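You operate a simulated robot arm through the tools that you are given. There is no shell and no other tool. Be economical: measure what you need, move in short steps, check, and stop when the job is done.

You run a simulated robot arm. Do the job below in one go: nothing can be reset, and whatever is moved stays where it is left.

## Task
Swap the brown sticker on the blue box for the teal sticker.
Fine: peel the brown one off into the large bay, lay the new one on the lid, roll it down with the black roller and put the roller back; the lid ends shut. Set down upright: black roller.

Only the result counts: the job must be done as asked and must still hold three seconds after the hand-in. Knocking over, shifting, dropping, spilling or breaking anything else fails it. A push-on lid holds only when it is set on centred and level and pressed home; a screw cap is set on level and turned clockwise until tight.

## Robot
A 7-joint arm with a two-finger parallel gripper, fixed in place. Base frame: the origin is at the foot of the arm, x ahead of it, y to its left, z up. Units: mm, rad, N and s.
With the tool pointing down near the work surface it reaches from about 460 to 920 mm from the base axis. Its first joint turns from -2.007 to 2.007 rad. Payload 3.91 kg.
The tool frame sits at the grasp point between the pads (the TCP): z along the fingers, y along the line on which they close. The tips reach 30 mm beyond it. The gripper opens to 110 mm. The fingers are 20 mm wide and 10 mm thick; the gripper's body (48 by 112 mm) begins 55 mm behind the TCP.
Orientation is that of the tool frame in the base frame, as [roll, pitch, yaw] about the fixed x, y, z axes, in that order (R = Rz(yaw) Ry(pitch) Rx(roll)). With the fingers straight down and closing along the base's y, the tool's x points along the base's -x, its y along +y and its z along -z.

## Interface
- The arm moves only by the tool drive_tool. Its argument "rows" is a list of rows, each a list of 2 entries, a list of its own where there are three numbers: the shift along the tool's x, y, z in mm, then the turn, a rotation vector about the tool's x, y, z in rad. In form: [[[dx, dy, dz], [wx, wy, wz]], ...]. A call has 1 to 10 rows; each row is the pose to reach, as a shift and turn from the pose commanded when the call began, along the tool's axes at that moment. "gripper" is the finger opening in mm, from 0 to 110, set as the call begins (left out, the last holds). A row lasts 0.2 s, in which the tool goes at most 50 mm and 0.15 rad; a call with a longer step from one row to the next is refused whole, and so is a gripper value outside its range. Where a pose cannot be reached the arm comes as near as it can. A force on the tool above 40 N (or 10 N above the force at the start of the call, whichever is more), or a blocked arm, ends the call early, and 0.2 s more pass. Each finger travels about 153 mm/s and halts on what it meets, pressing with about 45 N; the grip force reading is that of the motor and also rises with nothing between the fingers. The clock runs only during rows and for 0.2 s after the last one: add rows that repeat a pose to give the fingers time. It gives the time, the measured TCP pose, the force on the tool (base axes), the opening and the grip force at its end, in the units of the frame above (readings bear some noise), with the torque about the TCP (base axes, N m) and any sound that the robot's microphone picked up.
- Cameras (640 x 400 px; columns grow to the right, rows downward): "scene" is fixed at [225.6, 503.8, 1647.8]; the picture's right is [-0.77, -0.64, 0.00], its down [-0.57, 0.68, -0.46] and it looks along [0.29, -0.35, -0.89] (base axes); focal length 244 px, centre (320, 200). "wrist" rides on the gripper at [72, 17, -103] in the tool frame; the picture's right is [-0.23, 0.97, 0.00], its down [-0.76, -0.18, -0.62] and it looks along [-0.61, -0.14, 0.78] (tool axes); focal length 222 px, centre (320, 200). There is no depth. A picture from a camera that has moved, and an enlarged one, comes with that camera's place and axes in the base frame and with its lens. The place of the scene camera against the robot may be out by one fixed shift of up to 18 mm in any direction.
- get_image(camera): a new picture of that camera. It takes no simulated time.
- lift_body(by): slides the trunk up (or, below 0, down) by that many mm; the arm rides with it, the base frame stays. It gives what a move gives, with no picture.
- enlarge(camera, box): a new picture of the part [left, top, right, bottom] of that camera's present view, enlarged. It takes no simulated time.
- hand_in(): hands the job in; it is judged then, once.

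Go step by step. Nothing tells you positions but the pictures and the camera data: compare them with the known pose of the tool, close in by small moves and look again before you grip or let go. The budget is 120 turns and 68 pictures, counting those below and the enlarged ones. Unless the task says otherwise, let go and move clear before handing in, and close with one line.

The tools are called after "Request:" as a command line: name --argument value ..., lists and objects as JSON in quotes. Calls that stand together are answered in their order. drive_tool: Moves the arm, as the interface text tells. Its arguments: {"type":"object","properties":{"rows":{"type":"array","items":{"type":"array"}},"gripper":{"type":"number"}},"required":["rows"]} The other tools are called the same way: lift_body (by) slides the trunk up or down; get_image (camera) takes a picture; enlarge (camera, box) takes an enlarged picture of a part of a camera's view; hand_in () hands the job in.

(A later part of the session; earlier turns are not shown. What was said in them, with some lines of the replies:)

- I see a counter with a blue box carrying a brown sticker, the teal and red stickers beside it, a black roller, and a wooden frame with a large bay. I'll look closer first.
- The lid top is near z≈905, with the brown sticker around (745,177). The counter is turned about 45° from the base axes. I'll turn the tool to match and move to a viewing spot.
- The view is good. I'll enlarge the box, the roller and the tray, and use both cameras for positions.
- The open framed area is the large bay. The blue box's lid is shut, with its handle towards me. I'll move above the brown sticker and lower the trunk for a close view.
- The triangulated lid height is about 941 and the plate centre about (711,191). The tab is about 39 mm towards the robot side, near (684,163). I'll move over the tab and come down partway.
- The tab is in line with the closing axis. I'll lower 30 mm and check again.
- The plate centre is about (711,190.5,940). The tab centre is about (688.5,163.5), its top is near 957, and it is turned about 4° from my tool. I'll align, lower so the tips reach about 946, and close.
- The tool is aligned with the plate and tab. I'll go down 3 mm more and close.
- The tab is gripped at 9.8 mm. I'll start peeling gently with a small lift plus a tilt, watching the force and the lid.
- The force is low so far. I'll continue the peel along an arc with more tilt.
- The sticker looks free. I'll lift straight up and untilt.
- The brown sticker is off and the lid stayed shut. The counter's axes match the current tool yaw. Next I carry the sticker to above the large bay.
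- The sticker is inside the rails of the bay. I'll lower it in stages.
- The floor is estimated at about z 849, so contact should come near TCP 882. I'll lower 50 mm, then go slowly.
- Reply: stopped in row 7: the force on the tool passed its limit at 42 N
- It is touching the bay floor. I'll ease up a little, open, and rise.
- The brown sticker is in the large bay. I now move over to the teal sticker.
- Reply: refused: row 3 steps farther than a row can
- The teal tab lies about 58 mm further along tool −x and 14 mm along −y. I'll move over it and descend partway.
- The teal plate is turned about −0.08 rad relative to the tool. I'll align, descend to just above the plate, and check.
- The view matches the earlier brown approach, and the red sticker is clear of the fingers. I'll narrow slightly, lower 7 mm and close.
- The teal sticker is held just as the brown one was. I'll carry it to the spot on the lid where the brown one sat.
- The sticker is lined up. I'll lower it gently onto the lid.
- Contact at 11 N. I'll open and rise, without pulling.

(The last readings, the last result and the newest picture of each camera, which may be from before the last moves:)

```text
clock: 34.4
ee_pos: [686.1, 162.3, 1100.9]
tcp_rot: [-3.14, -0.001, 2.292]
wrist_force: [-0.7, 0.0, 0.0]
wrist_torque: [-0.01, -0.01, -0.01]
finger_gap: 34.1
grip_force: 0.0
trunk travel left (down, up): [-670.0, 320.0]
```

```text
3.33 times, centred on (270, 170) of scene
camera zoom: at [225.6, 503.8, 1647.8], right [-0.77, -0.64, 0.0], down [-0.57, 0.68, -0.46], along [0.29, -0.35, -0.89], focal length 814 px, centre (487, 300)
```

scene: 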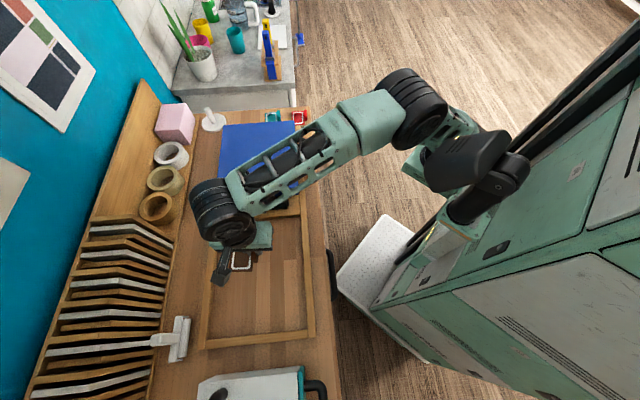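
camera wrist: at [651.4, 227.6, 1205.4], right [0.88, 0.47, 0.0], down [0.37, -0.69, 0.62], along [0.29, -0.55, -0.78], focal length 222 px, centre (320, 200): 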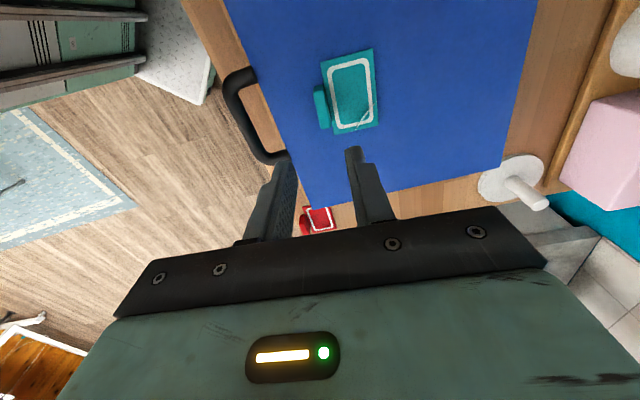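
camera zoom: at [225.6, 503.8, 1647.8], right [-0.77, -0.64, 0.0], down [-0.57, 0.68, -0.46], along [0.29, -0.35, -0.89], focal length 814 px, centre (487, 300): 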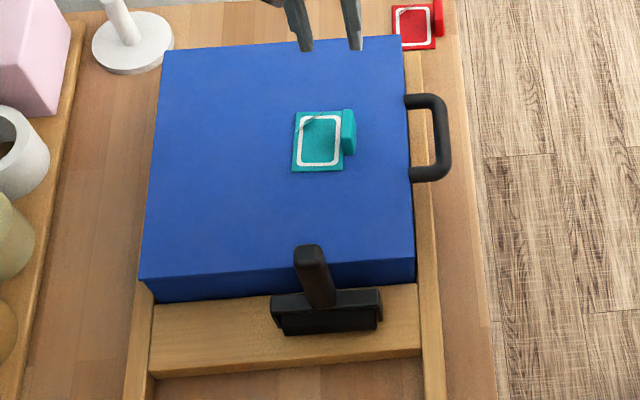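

The teal sticker is on the lid, where the brown one was. Next I'll view the roller from above.

Request:
drive_tool --rows '[[[40, 5, -20], [0, 0, 0]], [[80, 10, -30], [0, 0, 0]], [[120, 15, -40], [0, 0, 0]], [[160, 20, -40], [0, 0, 0]], [[198, 24, -40], [0, 0, 0]], [[198, 24, -40], [0, 0, 0]]]' --gripper 70

Request:
enlarge --camera "wrist" --box '[160, 20, 480, 240]'

Request:
enlarge --camera "scene" --box '[220, 150, 320, 220]'

```text
clock: 35.8
ee_pos: [575.2, 326.2, 1142.2]
tcp_rot: [-3.14, -0.001, 2.292]
wrist_force: [0.2, -0.4, -0.3]
wrist_torque: [0.02, -0.03, 0.03]
finger_gap: 70.0
grip_force: 0.1
trunk travel left (down, up): [-670.0, 320.0]
```

```text
1.82 times, centred on (320, 130) of wrist
camera zoom: at [541.3, 391.8, 1246.3], right [0.88, 0.47, 0.0], down [0.37, -0.69, 0.62], along [0.29, -0.55, -0.78], focal length 404 px, centre (320, 327)
```

zoom: 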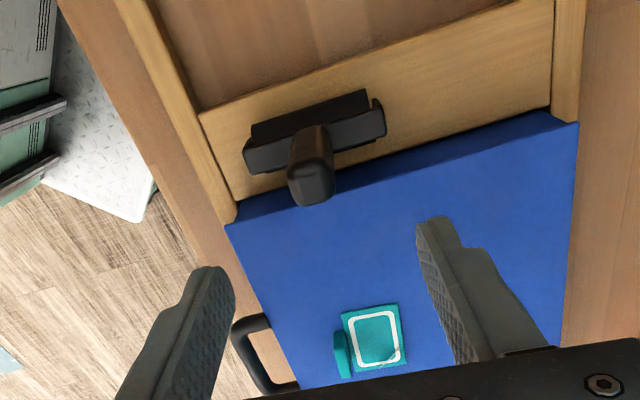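

```text
5.71 times, centred on (270, 185) of scene
camera zoom: at [225.6, 503.8, 1647.8], right [-0.77, -0.64, 0.0], down [-0.57, 0.68, -0.46], along [0.29, -0.35, -0.89], focal length 1395 px, centre (606, 286)
```

zoom: 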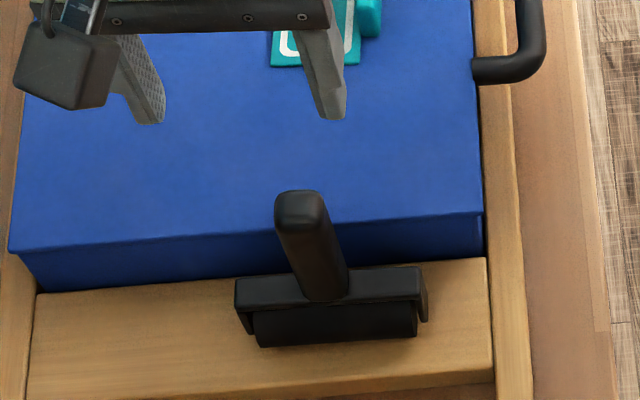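

The handle stands almost exactly under the tool, with its top near z 1040. I'll shift −3 mm in y, descend partway and check.

Request:
drive_tool --rows '[[[0, -3, 20], [0, 0, 0]], [[0, -3, 45], [0, 0, 0]], [[0, -3, 60], [0, 0, 0]], [[0, -3, 60], [0, 0, 0]]]'

Request:
enlarge --camera "wrist" --box '[160, 20, 480, 240]'

Request:
enlarge --camera "scene" --box '[220, 150, 320, 220]'

```text
clock: 36.8
ee_pos: [574.8, 324.4, 1081.9]
tcp_rot: [-3.14, 0.0, 2.292]
wrist_force: [0.4, -0.1, 0.2]
wrist_torque: [0.01, 0.01, 0.01]
finger_gap: 70.0
grip_force: 0.0
trunk travel left (down, up): [-670.0, 320.0]
```

```text
1.82 times, centred on (320, 130) of wrist
camera zoom: at [538.9, 391.5, 1186.3], right [0.88, 0.47, 0.0], down [0.37, -0.69, 0.62], along [0.29, -0.55, -0.78], focal length 404 px, centre (320, 327)
```

zoom: 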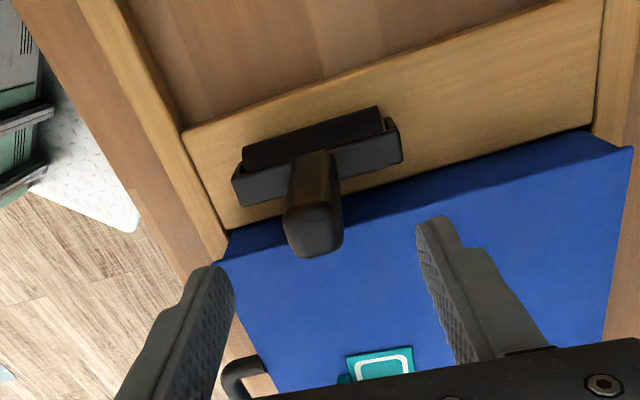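

```text
5.71 times, centred on (270, 185) of scene
camera zoom: at [225.6, 503.8, 1647.8], right [-0.77, -0.64, 0.0], down [-0.57, 0.68, -0.46], along [0.29, -0.35, -0.89], focal length 1395 px, centre (606, 286)
```

zoom: 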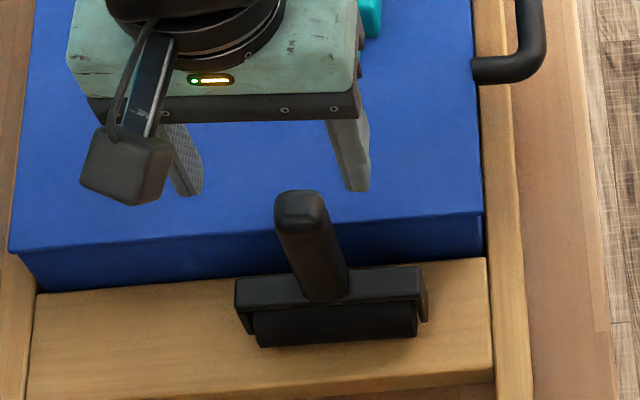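

The handle is centred and vertical, and the roller is aligned. I'll descend so the TCP is at about z 1000 and grip the handle.

Request:
drive_tool --rows '[[[1, -1.5, 25], [0, 0, 0]], [[1, -1.5, 50], [0, 0, 0]], [[1, -1.5, 70], [0, 0, 0]], [[1, -1.5, 82], [0, 0, 0]], [[1, -1.5, 82], [0, 0, 0]]]'

Request:
enlarge --camera "wrist" --box '[160, 60, 480, 280]'

```text
clock: 38.0
ee_pos: [569.6, 325.1, 1000.5]
tcp_rot: [-3.141, -0.001, 2.293]
wrist_force: [-0.2, 0.4, -0.6]
wrist_torque: [0.01, 0.0, -0.01]
finger_gap: 69.9
grip_force: 0.2
trunk travel left (down, up): [-670.0, 320.0]
```

```text
1.82 times, centred on (320, 170) of wrist
camera zoom: at [536.0, 390.9, 1104.5], right [0.88, 0.47, 0.0], down [0.37, -0.69, 0.62], along [0.29, -0.55, -0.78], focal length 404 px, centre (320, 254)
```

zoom: 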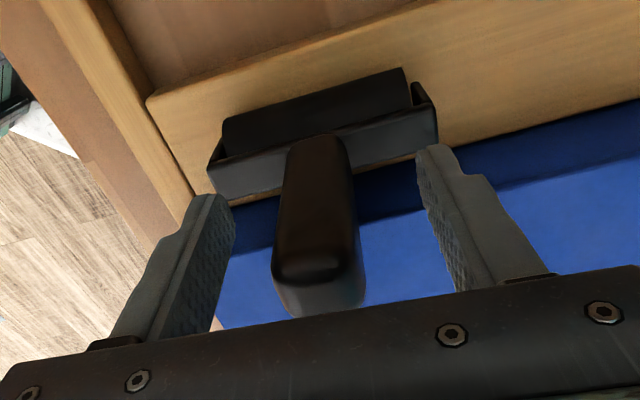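

Request:
drive_tool --rows '[[[0, 0, 0], [0, 0, 0]], [[0, 0, 0], [0, 0, 0]], [[0, 0, 0], [0, 0, 0]], [[0, 0, 0], [0, 0, 0]]]' --gripper 0

Request:
drive_tool --rows '[[[0, 0, -3], [0, 0, 0]], [[0, 0, -8], [0, 0, 0]], [[0, 0, -30], [0, 0, 0]], [[0, 0, -70], [0, 0, 0]], [[0, 0, -100], [0, 0, 0]], [[0, 0, -100], [0, 0, 0]]]'

Request:
get_image --camera "wrist"

Request:
enlarge --camera "scene" --box '[200, 100, 340, 220]'

```text
clock: 39.0
ee_pos: [570.0, 324.1, 1000.0]
tcp_rot: [-3.14, -0.002, 2.291]
wrist_force: [-0.6, 0.1, -0.4]
wrist_torque: [0.0, -0.01, -0.02]
finger_gap: 25.5
grip_force: 44.8
trunk travel left (down, up): [-670.0, 320.0]
```

```text
clock: 40.4
ee_pos: [571.8, 325.8, 1100.3]
tcp_rot: [-3.14, -0.001, 2.291]
wrist_force: [0.5, 0.0, -0.5]
wrist_torque: [-0.02, 0.01, -0.03]
finger_gap: 25.4
grip_force: 44.7
trunk travel left (down, up): [-670.0, 320.0]
```

```text
23 pictures are left
camera wrist: at [537.1, 391.0, 1204.5], right [0.88, 0.47, 0.0], down [0.37, -0.69, 0.62], along [0.29, -0.55, -0.78], focal length 222 px, centre (320, 200)
```

wrist: 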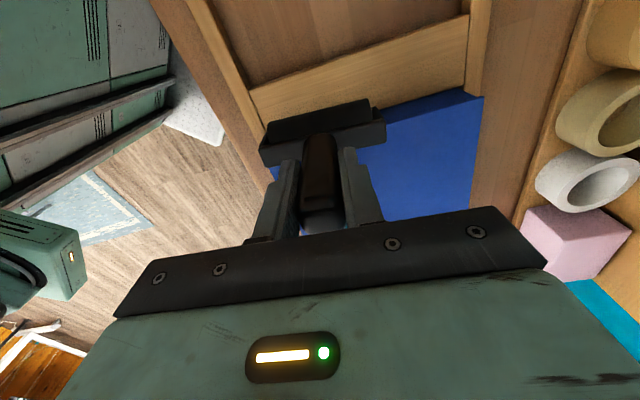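

```text
3.33 times, centred on (270, 160) of scene
camera zoom: at [225.6, 503.8, 1647.8], right [-0.77, -0.64, 0.0], down [-0.57, 0.68, -0.46], along [0.29, -0.35, -0.89], focal length 814 px, centre (487, 333)
```

zoom: 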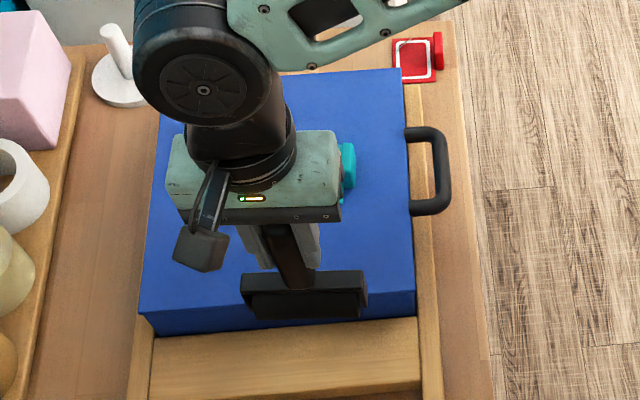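

The roller is in hand. Its head spans about ±54 mm, so I'll roll along the long side of the sticker, offset from the tab. I'll move above that spot and check.

Request:
drive_tool --rows '[[[-40, 9, 0], [0, 0, 0]], [[-80, 18, 0], [0, 0, 0]], [[-120, 27, 0], [0, 0, 0]], [[-160, 36, 0], [0, 0, 0]], [[-193, 43, 0], [0, 0, 0]], [[-193, 43, 0], [0, 0, 0]]]'

Request:
enlarge --camera "wrist" --box '[160, 0, 480, 240]'

Request:
enlarge --camera "scene" --box '[200, 90, 340, 210]'

```text
clock: 41.8
ee_pos: [731.5, 210.2, 1100.8]
tcp_rot: [-3.14, -0.002, 2.293]
wrist_force: [-0.4, -0.4, -1.3]
wrist_torque: [0.03, -0.02, 0.02]
finger_gap: 25.3
grip_force: 44.9
trunk travel left (down, up): [-670.0, 320.0]
```

```text
1.67 times, centred on (320, 120) of wrist
camera zoom: at [697.0, 275.2, 1205.3], right [0.88, 0.47, 0.0], down [0.37, -0.69, 0.62], along [0.29, -0.55, -0.78], focal length 370 px, centre (320, 333)
```

zoom: 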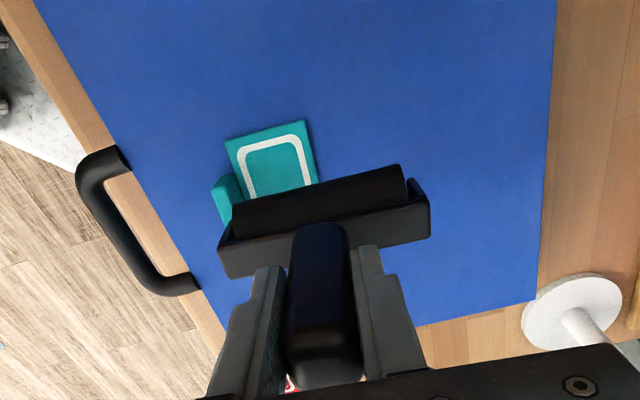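

```text
3.33 times, centred on (270, 150) of scene
camera zoom: at [225.6, 503.8, 1647.8], right [-0.77, -0.64, 0.0], down [-0.57, 0.68, -0.46], along [0.29, -0.35, -0.89], focal length 814 px, centre (487, 367)
```

zoom: 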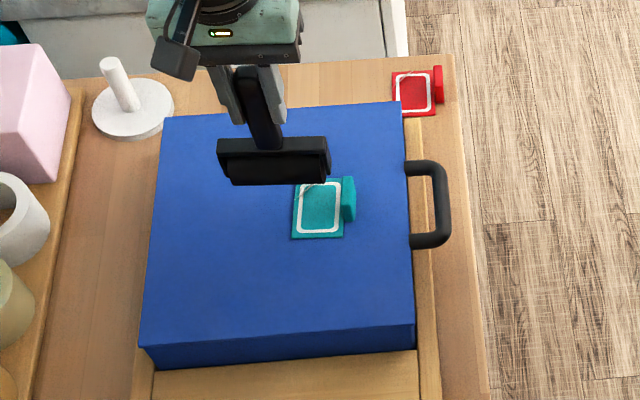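

The head should clear the tab by only 1–3 mm, so I'll shift 2 mm further out. Then I'll go down onto the plate in small steps, watching the force.

Request:
drive_tool --rows '[[[0, 2, 15], [0, 0, 0]], [[0, 2, 28], [0, 0, 0]], [[0, 2, 34], [0, 0, 0]], [[0, 2, 37], [0, 0, 0]], [[0, 2, 39], [0, 0, 0]], [[0, 2, 39], [0, 0, 0]]]'

Request:
enlarge --camera "wrist" --box '[160, 0, 480, 240]'

Request:
enlarge --camera "scene" --box '[230, 100, 310, 170]'

```text
clock: 43.2
ee_pos: [732.0, 211.9, 1061.7]
tcp_rot: [-3.14, -0.002, 2.291]
wrist_force: [-0.7, 0.0, -1.4]
wrist_torque: [0.0, -0.01, -0.02]
finger_gap: 25.6
grip_force: 45.5
trunk travel left (down, up): [-670.0, 320.0]
```

```text
1.67 times, centred on (320, 120) of wrist
camera zoom: at [698.3, 276.0, 1166.3], right [0.88, 0.47, 0.0], down [0.37, -0.69, 0.62], along [0.29, -0.55, -0.78], focal length 370 px, centre (320, 333)
```

zoom: 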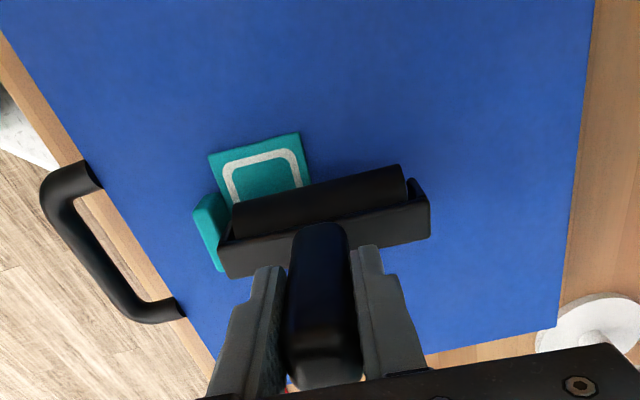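

```text
5.71 times, centred on (270, 135) of scene
camera zoom: at [225.6, 503.8, 1647.8], right [-0.77, -0.64, 0.0], down [-0.57, 0.68, -0.46], along [0.29, -0.35, -0.89], focal length 1395 px, centre (606, 571)
```

zoom: 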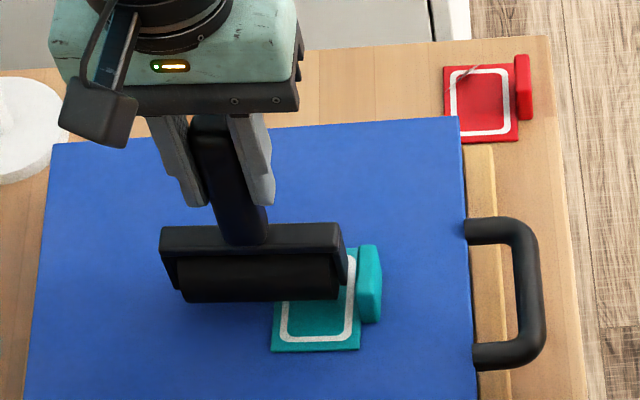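

Request:
drive_tool --rows '[[[0, 1.5, 2], [0, 0, 0]], [[0, 1.5, 4], [0, 0, 0]], [[0, 1.5, 6], [0, 0, 0]], [[0, 1.5, 7], [0, 0, 0]], [[0, 1.5, 7], [0, 0, 0]]]'

```text
clock: 44.4
ee_pos: [735.2, 210.9, 1053.7]
tcp_rot: [3.141, -0.003, 2.294]
wrist_force: [0.5, 1.4, 1.8]
wrist_torque: [-0.02, 0.05, -0.02]
finger_gap: 25.4
grip_force: 44.8
trunk travel left (down, up): [-670.0, 320.0]
```

Request:
drive_tool --rows '[[[0, 0, 1], [0, 0, 0]], [[0, 0, 2], [0, 0, 0]], [[0, 0, 2], [0, 0, 0]]]'

```text
clock: 45.2
ee_pos: [735.4, 210.1, 1054.0]
tcp_rot: [3.14, -0.001, 2.291]
wrist_force: [-0.4, 0.0, 15.1]
wrist_torque: [-0.4, 0.32, -0.02]
finger_gap: 25.5
grip_force: 45.0
trunk travel left (down, up): [-670.0, 320.0]
```

Contact at 15 N, bearing on the plate. I'll roll towards −x first.

Request:
drive_tool --rows '[[[-5, 0, 0], [0, 0, 0]], [[-10, 0, 0], [0, 0, 0]], [[-15, 0, 0], [0, 0, 0]], [[-20, 0, 0], [0, 0, 0]], [[-25, 0, 0], [0, 0, 0]], [[-30, 0, 0], [0, 0, 0]], [[-35, 0, 0], [0, 0, 0]], [[-40, 0, 0], [0, 0, 0]]]'

Request:
enlarge --camera "wrist" --box '[160, 0, 480, 240]'

```text
clock: 47.0
ee_pos: [759.5, 180.4, 1052.5]
tcp_rot: [-3.141, -0.001, 2.29]
wrist_force: [-3.4, 3.8, 14.4]
wrist_torque: [0.17, 0.69, -0.09]
finger_gap: 25.7
grip_force: 44.7
trunk travel left (down, up): [-670.0, 320.0]
```

```text
1.67 times, centred on (320, 120) of wrist
camera zoom: at [725.7, 246.1, 1157.4], right [0.88, 0.47, 0.0], down [0.37, -0.69, 0.62], along [0.29, -0.55, -0.78], focal length 370 px, centre (320, 333)
```

zoom: 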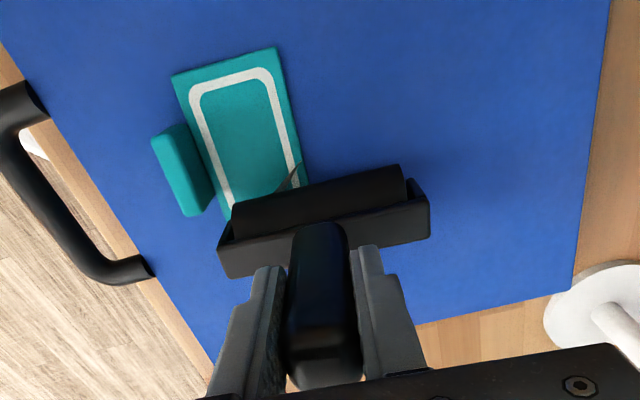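

The sticker hasn't moved. I'll roll back the full length to the other end.

Request:
drive_tool --rows '[[[7, 0, 0], [0, 0, 0]], [[14, 0, 0], [0, 0, 0]], [[21, 0, 0], [0, 0, 0]], [[28, 0, 0], [0, 0, 0]], [[35, 0, 0], [0, 0, 0]], [[42, 0, 0], [0, 0, 0]], [[49, 0, 0], [0, 0, 0]], [[56, 0, 0], [0, 0, 0]], [[63, 0, 0], [0, 0, 0]], [[70, 0, 0], [0, 0, 0]]]'

Request:
enlarge --camera "wrist" --box '[160, 0, 480, 240]'

```text
clock: 49.2
ee_pos: [714.4, 232.8, 1053.0]
tcp_rot: [-3.141, -0.003, 2.291]
wrist_force: [3.5, -3.7, 15.6]
wrist_torque: [-0.76, -0.09, 0.11]
finger_gap: 25.5
grip_force: 44.9
trunk travel left (down, up): [-670.0, 320.0]
```

```text
1.67 times, centred on (320, 120) of wrist
camera zoom: at [679.6, 298.8, 1157.5], right [0.88, 0.47, 0.0], down [0.37, -0.69, 0.62], along [0.29, -0.55, -0.78], focal length 370 px, centre (320, 333)
```

zoom: 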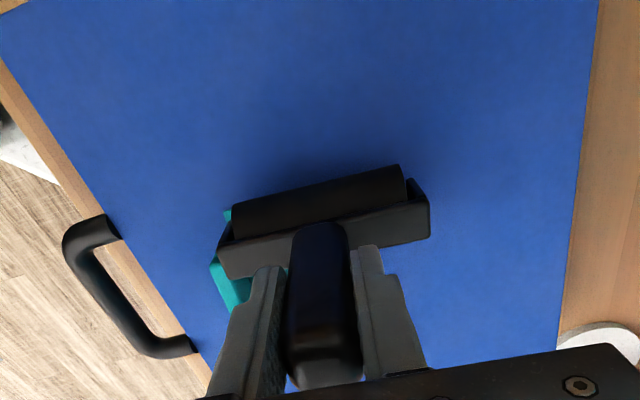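

I'll do one more pass with slightly more pressure, then lift.

Request:
drive_tool --rows '[[[-5, 0, 0.8], [0, 0, 0]], [[-13, 0, 0.8], [0, 0, 0]], [[-21, 0, 0.8], [0, 0, 0]], [[-29, 0, 0.8], [0, 0, 0]], [[-37, 0, 0.8], [0, 0, 0]], [[-45, 0, 0.8], [0, 0, 0]], [[-53, 0, 0.8], [0, 0, 0]], [[-61, 0, 0.8], [0, 0, 0]], [[-68, 0, 0.8], [0, 0, 0]], [[-68, 0, 0.8], [0, 0, 0]]]'

Request:
drive_tool --rows '[[[0, 0, -3], [0, 0, 0]], [[0, 0, -10], [0, 0, 0]], [[0, 0, -30], [0, 0, 0]], [[0, 0, -48], [0, 0, 0]], [[0, 0, -48], [0, 0, 0]]]'

Request:
enlarge --camera "wrist" --box '[160, 0, 480, 240]'

```text
clock: 51.4
ee_pos: [758.2, 182.7, 1053.0]
tcp_rot: [-3.142, -0.001, 2.291]
wrist_force: [-3.9, 5.1, 25.4]
wrist_torque: [0.22, 0.96, -0.18]
finger_gap: 25.8
grip_force: 44.8
trunk travel left (down, up): [-670.0, 320.0]
```

```text
clock: 52.6
ee_pos: [759.8, 182.4, 1099.0]
tcp_rot: [-3.14, -0.002, 2.293]
wrist_force: [-0.3, 0.4, -1.5]
wrist_torque: [0.03, 0.02, 0.01]
finger_gap: 25.9
grip_force: 44.6
trunk travel left (down, up): [-670.0, 320.0]
```

```text
1.67 times, centred on (320, 120) of wrist
camera zoom: at [725.1, 248.0, 1203.6], right [0.88, 0.47, 0.0], down [0.37, -0.69, 0.62], along [0.29, -0.55, -0.78], focal length 370 px, centre (320, 333)
```

zoom: 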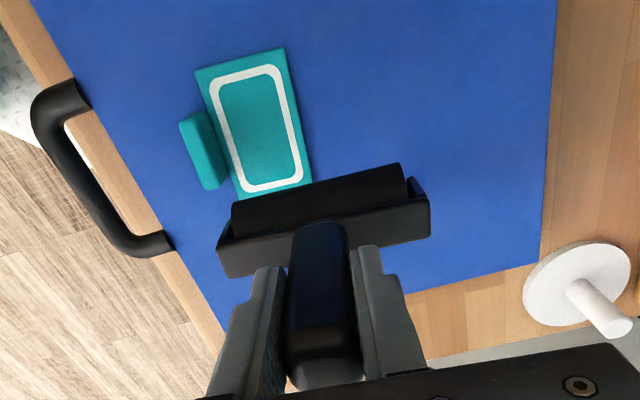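

The curled corner has gone flat, so the sticker is rolled down. Next I return the roller along exactly the reverse commanded path.

Request:
drive_tool --rows '[[[40, -8, 0], [0, 0, 0]], [[80, -16, 0], [0, 0, 0]], [[120, -24, 0], [0, 0, 0]], [[160, -32, 0], [0, 0, 0]], [[200, -40, 0], [0, 0, 0]], [[231, -46.5, 0], [0, 0, 0]], [[231, -46.5, 40], [0, 0, 0]], [[231, -46.5, 75], [0, 0, 0]], [[231, -46.5, 85], [0, 0, 0]], [[231, -46.5, 85], [0, 0, 0]]]'

Request:
enlarge --camera "wrist" --box '[160, 0, 480, 240]'

Request:
enlarge --camera "scene" --box '[200, 110, 340, 230]'

```text
clock: 54.8
ee_pos: [571.6, 326.9, 1015.5]
tcp_rot: [-3.141, -0.001, 2.293]
wrist_force: [0.4, -0.1, -2.2]
wrist_torque: [0.01, -0.04, -0.01]
finger_gap: 25.7
grip_force: 45.1
trunk travel left (down, up): [-670.0, 320.0]
```

```text
1.67 times, centred on (320, 120) of wrist
camera zoom: at [536.9, 392.3, 1119.5], right [0.88, 0.47, 0.0], down [0.37, -0.69, 0.62], along [0.29, -0.55, -0.78], focal length 370 px, centre (320, 333)
```

zoom: 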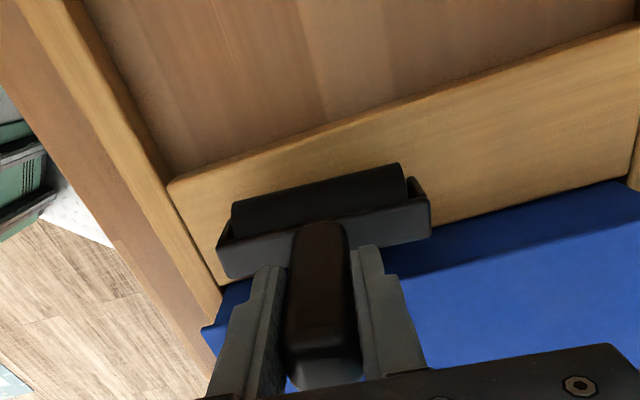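

```text
3.33 times, centred on (270, 170) of scene
camera zoom: at [225.6, 503.8, 1647.8], right [-0.77, -0.64, 0.0], down [-0.57, 0.68, -0.46], along [0.29, -0.35, -0.89], focal length 814 px, centre (487, 300)
```

zoom: 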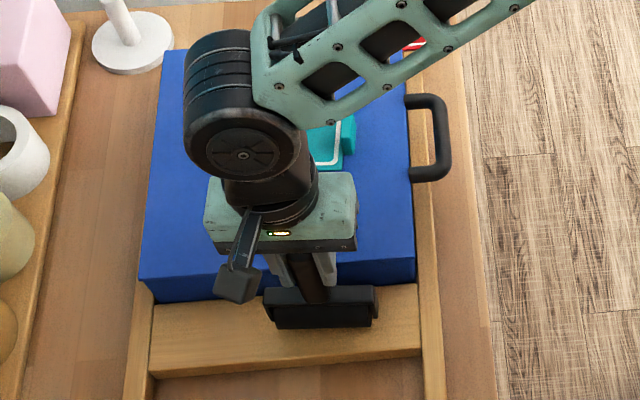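

Request:
drive_tool --rows '[[[0, 0, 6], [0, 0, 0]], [[0, 0, 10], [0, 0, 0]], [[0, 0, 12], [0, 0, 0]], [[0, 0, 13], [0, 0, 0]], [[0, 0, 14], [0, 0, 0]], [[0, 0, 14], [0, 0, 0]]]'

```text
clock: 56.2
ee_pos: [572.1, 326.4, 1001.1]
tcp_rot: [-3.14, -0.002, 2.292]
wrist_force: [0.0, -1.2, -0.4]
wrist_torque: [-0.01, 0.03, 0.03]
finger_gap: 25.7
grip_force: 44.7
trunk travel left (down, up): [-670.0, 320.0]
```

Request:
drive_tool --rows '[[[0, 0, 0.4], [0, 0, 0]], [[0, 0, 0.7], [0, 0, 0]], [[0, 0, 0.7], [0, 0, 0]]]'

```text
clock: 57.0
ee_pos: [572.2, 325.8, 1000.7]
tcp_rot: [-3.14, -0.001, 2.291]
wrist_force: [0.9, -0.5, -0.8]
wrist_torque: [0.02, -0.02, 0.0]
finger_gap: 25.7
grip_force: 44.9
trunk travel left (down, up): [-670.0, 320.0]
```

Request:
drive_tool --rows '[[[0, 0, 0.4], [0, 0, 0]], [[0, 0, 0.8], [0, 0, 0]], [[0, 0, 0.8], [0, 0, 0]], [[0, 0, 0.8], [0, 0, 0]]]'

```text
clock: 58.0
ee_pos: [571.7, 324.5, 999.9]
tcp_rot: [-3.141, -0.001, 2.29]
wrist_force: [-0.3, 0.0, -0.1]
wrist_torque: [0.03, -0.13, -0.04]
finger_gap: 25.5
grip_force: 45.3
trunk travel left (down, up): [-670.0, 320.0]
```

Request:
drive_tool --rows '[[[0, 0, 0.3], [0, 0, 0]], [[0, 0, 0.6], [0, 0, 0]], [[0, 0, 0.6], [0, 0, 0]], [[0, 0, 0.6], [0, 0, 0]]]'

```text
clock: 59.0
ee_pos: [573.4, 325.9, 1000.2]
tcp_rot: [-3.14, -0.002, 2.291]
wrist_force: [-0.7, -1.1, 5.3]
wrist_torque: [-0.08, -0.04, -0.01]
finger_gap: 25.9
grip_force: 44.7
trunk travel left (down, up): [-670.0, 320.0]
```

The roller is standing firmly (5 N, level). I'll open slowly and check.

Request:
drive_tool --rows '[[[0, 0, -0.5], [0, 0, 0]], [[0, 0, -0.5], [0, 0, 0]], [[0, 0, -0.5], [0, 0, 0]]]' --gripper 32

Request:
drive_tool --rows '[[[0, 0, 0], [0, 0, 0]], [[0, 0, 0], [0, 0, 0]], [[0, 0, 0], [0, 0, 0]], [[0, 0, 0], [0, 0, 0]]]' --gripper 60

Request:
enlarge --camera "wrist" --box '[160, 0, 480, 240]'

```text
clock: 59.8
ee_pos: [572.0, 325.1, 1000.5]
tcp_rot: [-3.14, -0.002, 2.292]
wrist_force: [0.3, 0.1, -0.1]
wrist_torque: [0.01, 0.0, -0.01]
finger_gap: 32.2
grip_force: 0.0
trunk travel left (down, up): [-670.0, 320.0]
```

```text
clock: 60.8
ee_pos: [572.3, 324.9, 999.5]
tcp_rot: [-3.141, -0.001, 2.292]
wrist_force: [-0.2, -0.9, -0.3]
wrist_torque: [0.04, 0.01, 0.0]
finger_gap: 60.0
grip_force: 0.1
trunk travel left (down, up): [-670.0, 320.0]
```

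```text
1.67 times, centred on (320, 120) of wrist
camera zoom: at [537.6, 391.2, 1104.1], right [0.88, 0.47, 0.0], down [0.37, -0.69, 0.62], along [0.29, -0.55, -0.78], focal length 370 px, centre (320, 333)
```

zoom: 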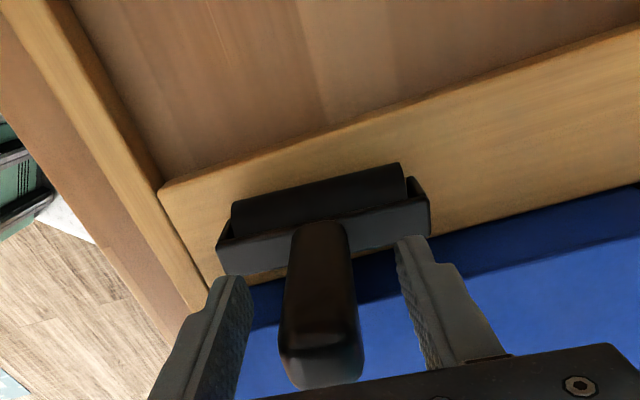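

The roller stands upright and free. I'll withdraw straight up and make a final check.

Request:
drive_tool --rows '[[[0, 0, -25], [0, 0, 0]], [[0, 0, -65], [0, 0, 0]], [[0, 0, -110], [0, 0, 0]], [[0, 0, -155], [0, 0, 0]], [[0, 0, -200], [0, 0, 0]], [[45, -10, -200], [0, 0, 0]], [[90, -50, -200], [0, 0, 0]], [[100, -95, -200], [0, 0, 0]], [[100, -140, -200], [0, 0, 0]], [[100, -140, -200], [0, 0, 0]]]'

Request:
get_image --camera "scene"

Request:
enlarge --camera "scene" --box '[190, 100, 330, 310]'

```text
refused: row 7 steps farther than a row can; nothing moved
```

```text
11 pictures are left
```

scene: 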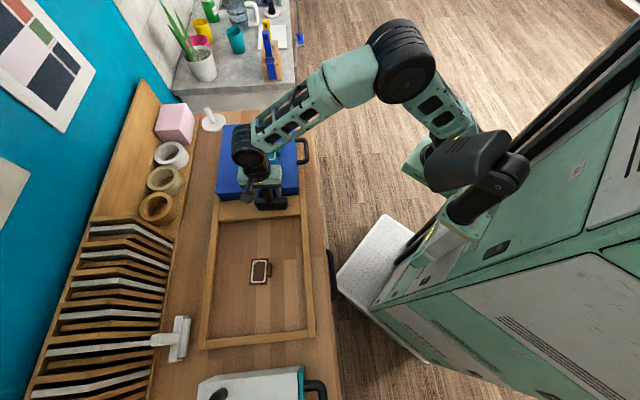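

```text
1.90 times, centred on (260, 205) of scene
camera zoom: at [225.6, 503.8, 1647.8], right [-0.77, -0.64, 0.0], down [-0.57, 0.68, -0.46], along [0.29, -0.35, -0.89], focal length 465 px, centre (434, 190)
```

zoom: 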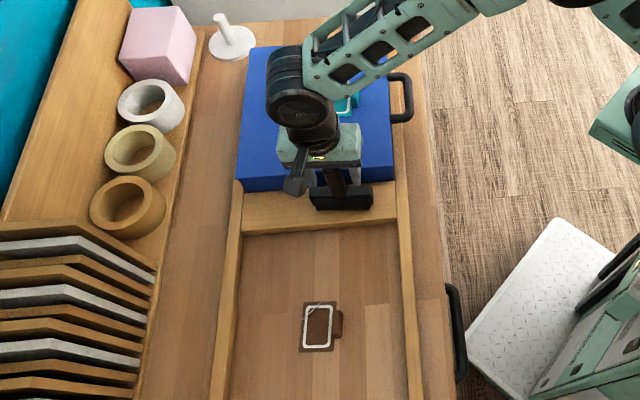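

One row was too long and the call was refused, so I'll redo it with shorter steps.

Request:
drive_tool --rows '[[[0, 0, -25], [0, 0, 0]], [[0, 0, -65], [0, 0, 0]], [[0, 0, -110], [0, 0, 0]], [[0, 0, -155], [0, 0, 0]], [[0, 0, -200], [0, 0, 0]], [[40, 0, -200], [0, 0, 0]], [[80, 0, -200], [0, 0, 0]], [[120, 0, -200], [0, 0, 0]], [[160, 0, -200], [0, 0, 0]], [[160, 0, -200], [0, 0, 0]]]'

Request:
get_image --camera "wrist"

Request:
enlarge --camera "scene" --box '[190, 100, 330, 310]'

```text
clock: 63.0
ee_pos: [465.3, 445.3, 1200.0]
tcp_rot: [-3.139, 0.0, 2.292]
wrist_force: [0.3, -0.2, -0.1]
wrist_torque: [0.0, -0.02, 0.0]
finger_gap: 60.2
grip_force: 0.0
trunk travel left (down, up): [-670.0, 320.0]
```

```text
9 pictures are left
camera wrist: at [430.1, 511.1, 1303.7], right [0.88, 0.47, 0.0], down [0.37, -0.69, 0.62], along [0.29, -0.55, -0.78], focal length 222 px, centre (320, 200)
```

wrist: 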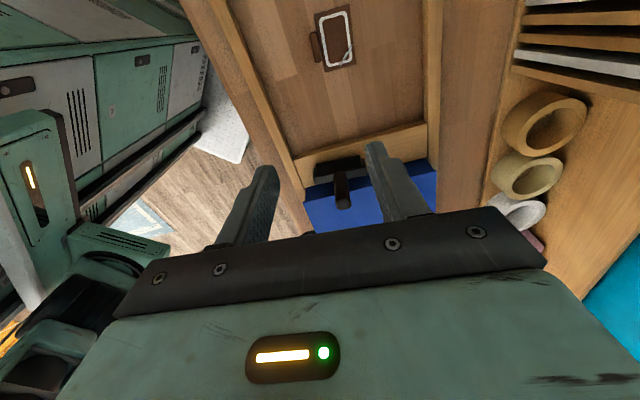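

```text
1.90 times, centred on (260, 205) of scene
camera zoom: at [225.6, 503.8, 1647.8], right [-0.77, -0.64, 0.0], down [-0.57, 0.68, -0.46], along [0.29, -0.35, -0.89], focal length 465 px, centre (434, 190)
```

zoom: 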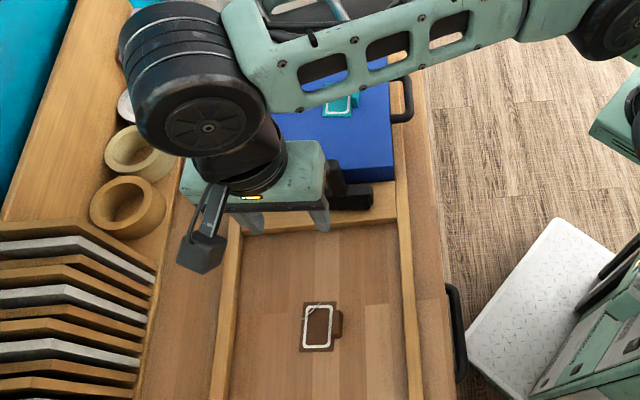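

Everything is in place: the brown sticker is in the large bay, the teal one is rolled down on the shut lid, the roller is back upright, and the arm is clear.

Request:
hand_in

```text
The job is handed in.
```

The teal sticker is rolled flat on the blue box where the brown one was, the brown one lies in the large bay, the lid stayed shut, and the black roller is back upright in its place; the roller could not cover a strip of about 9 mm beside the tab.
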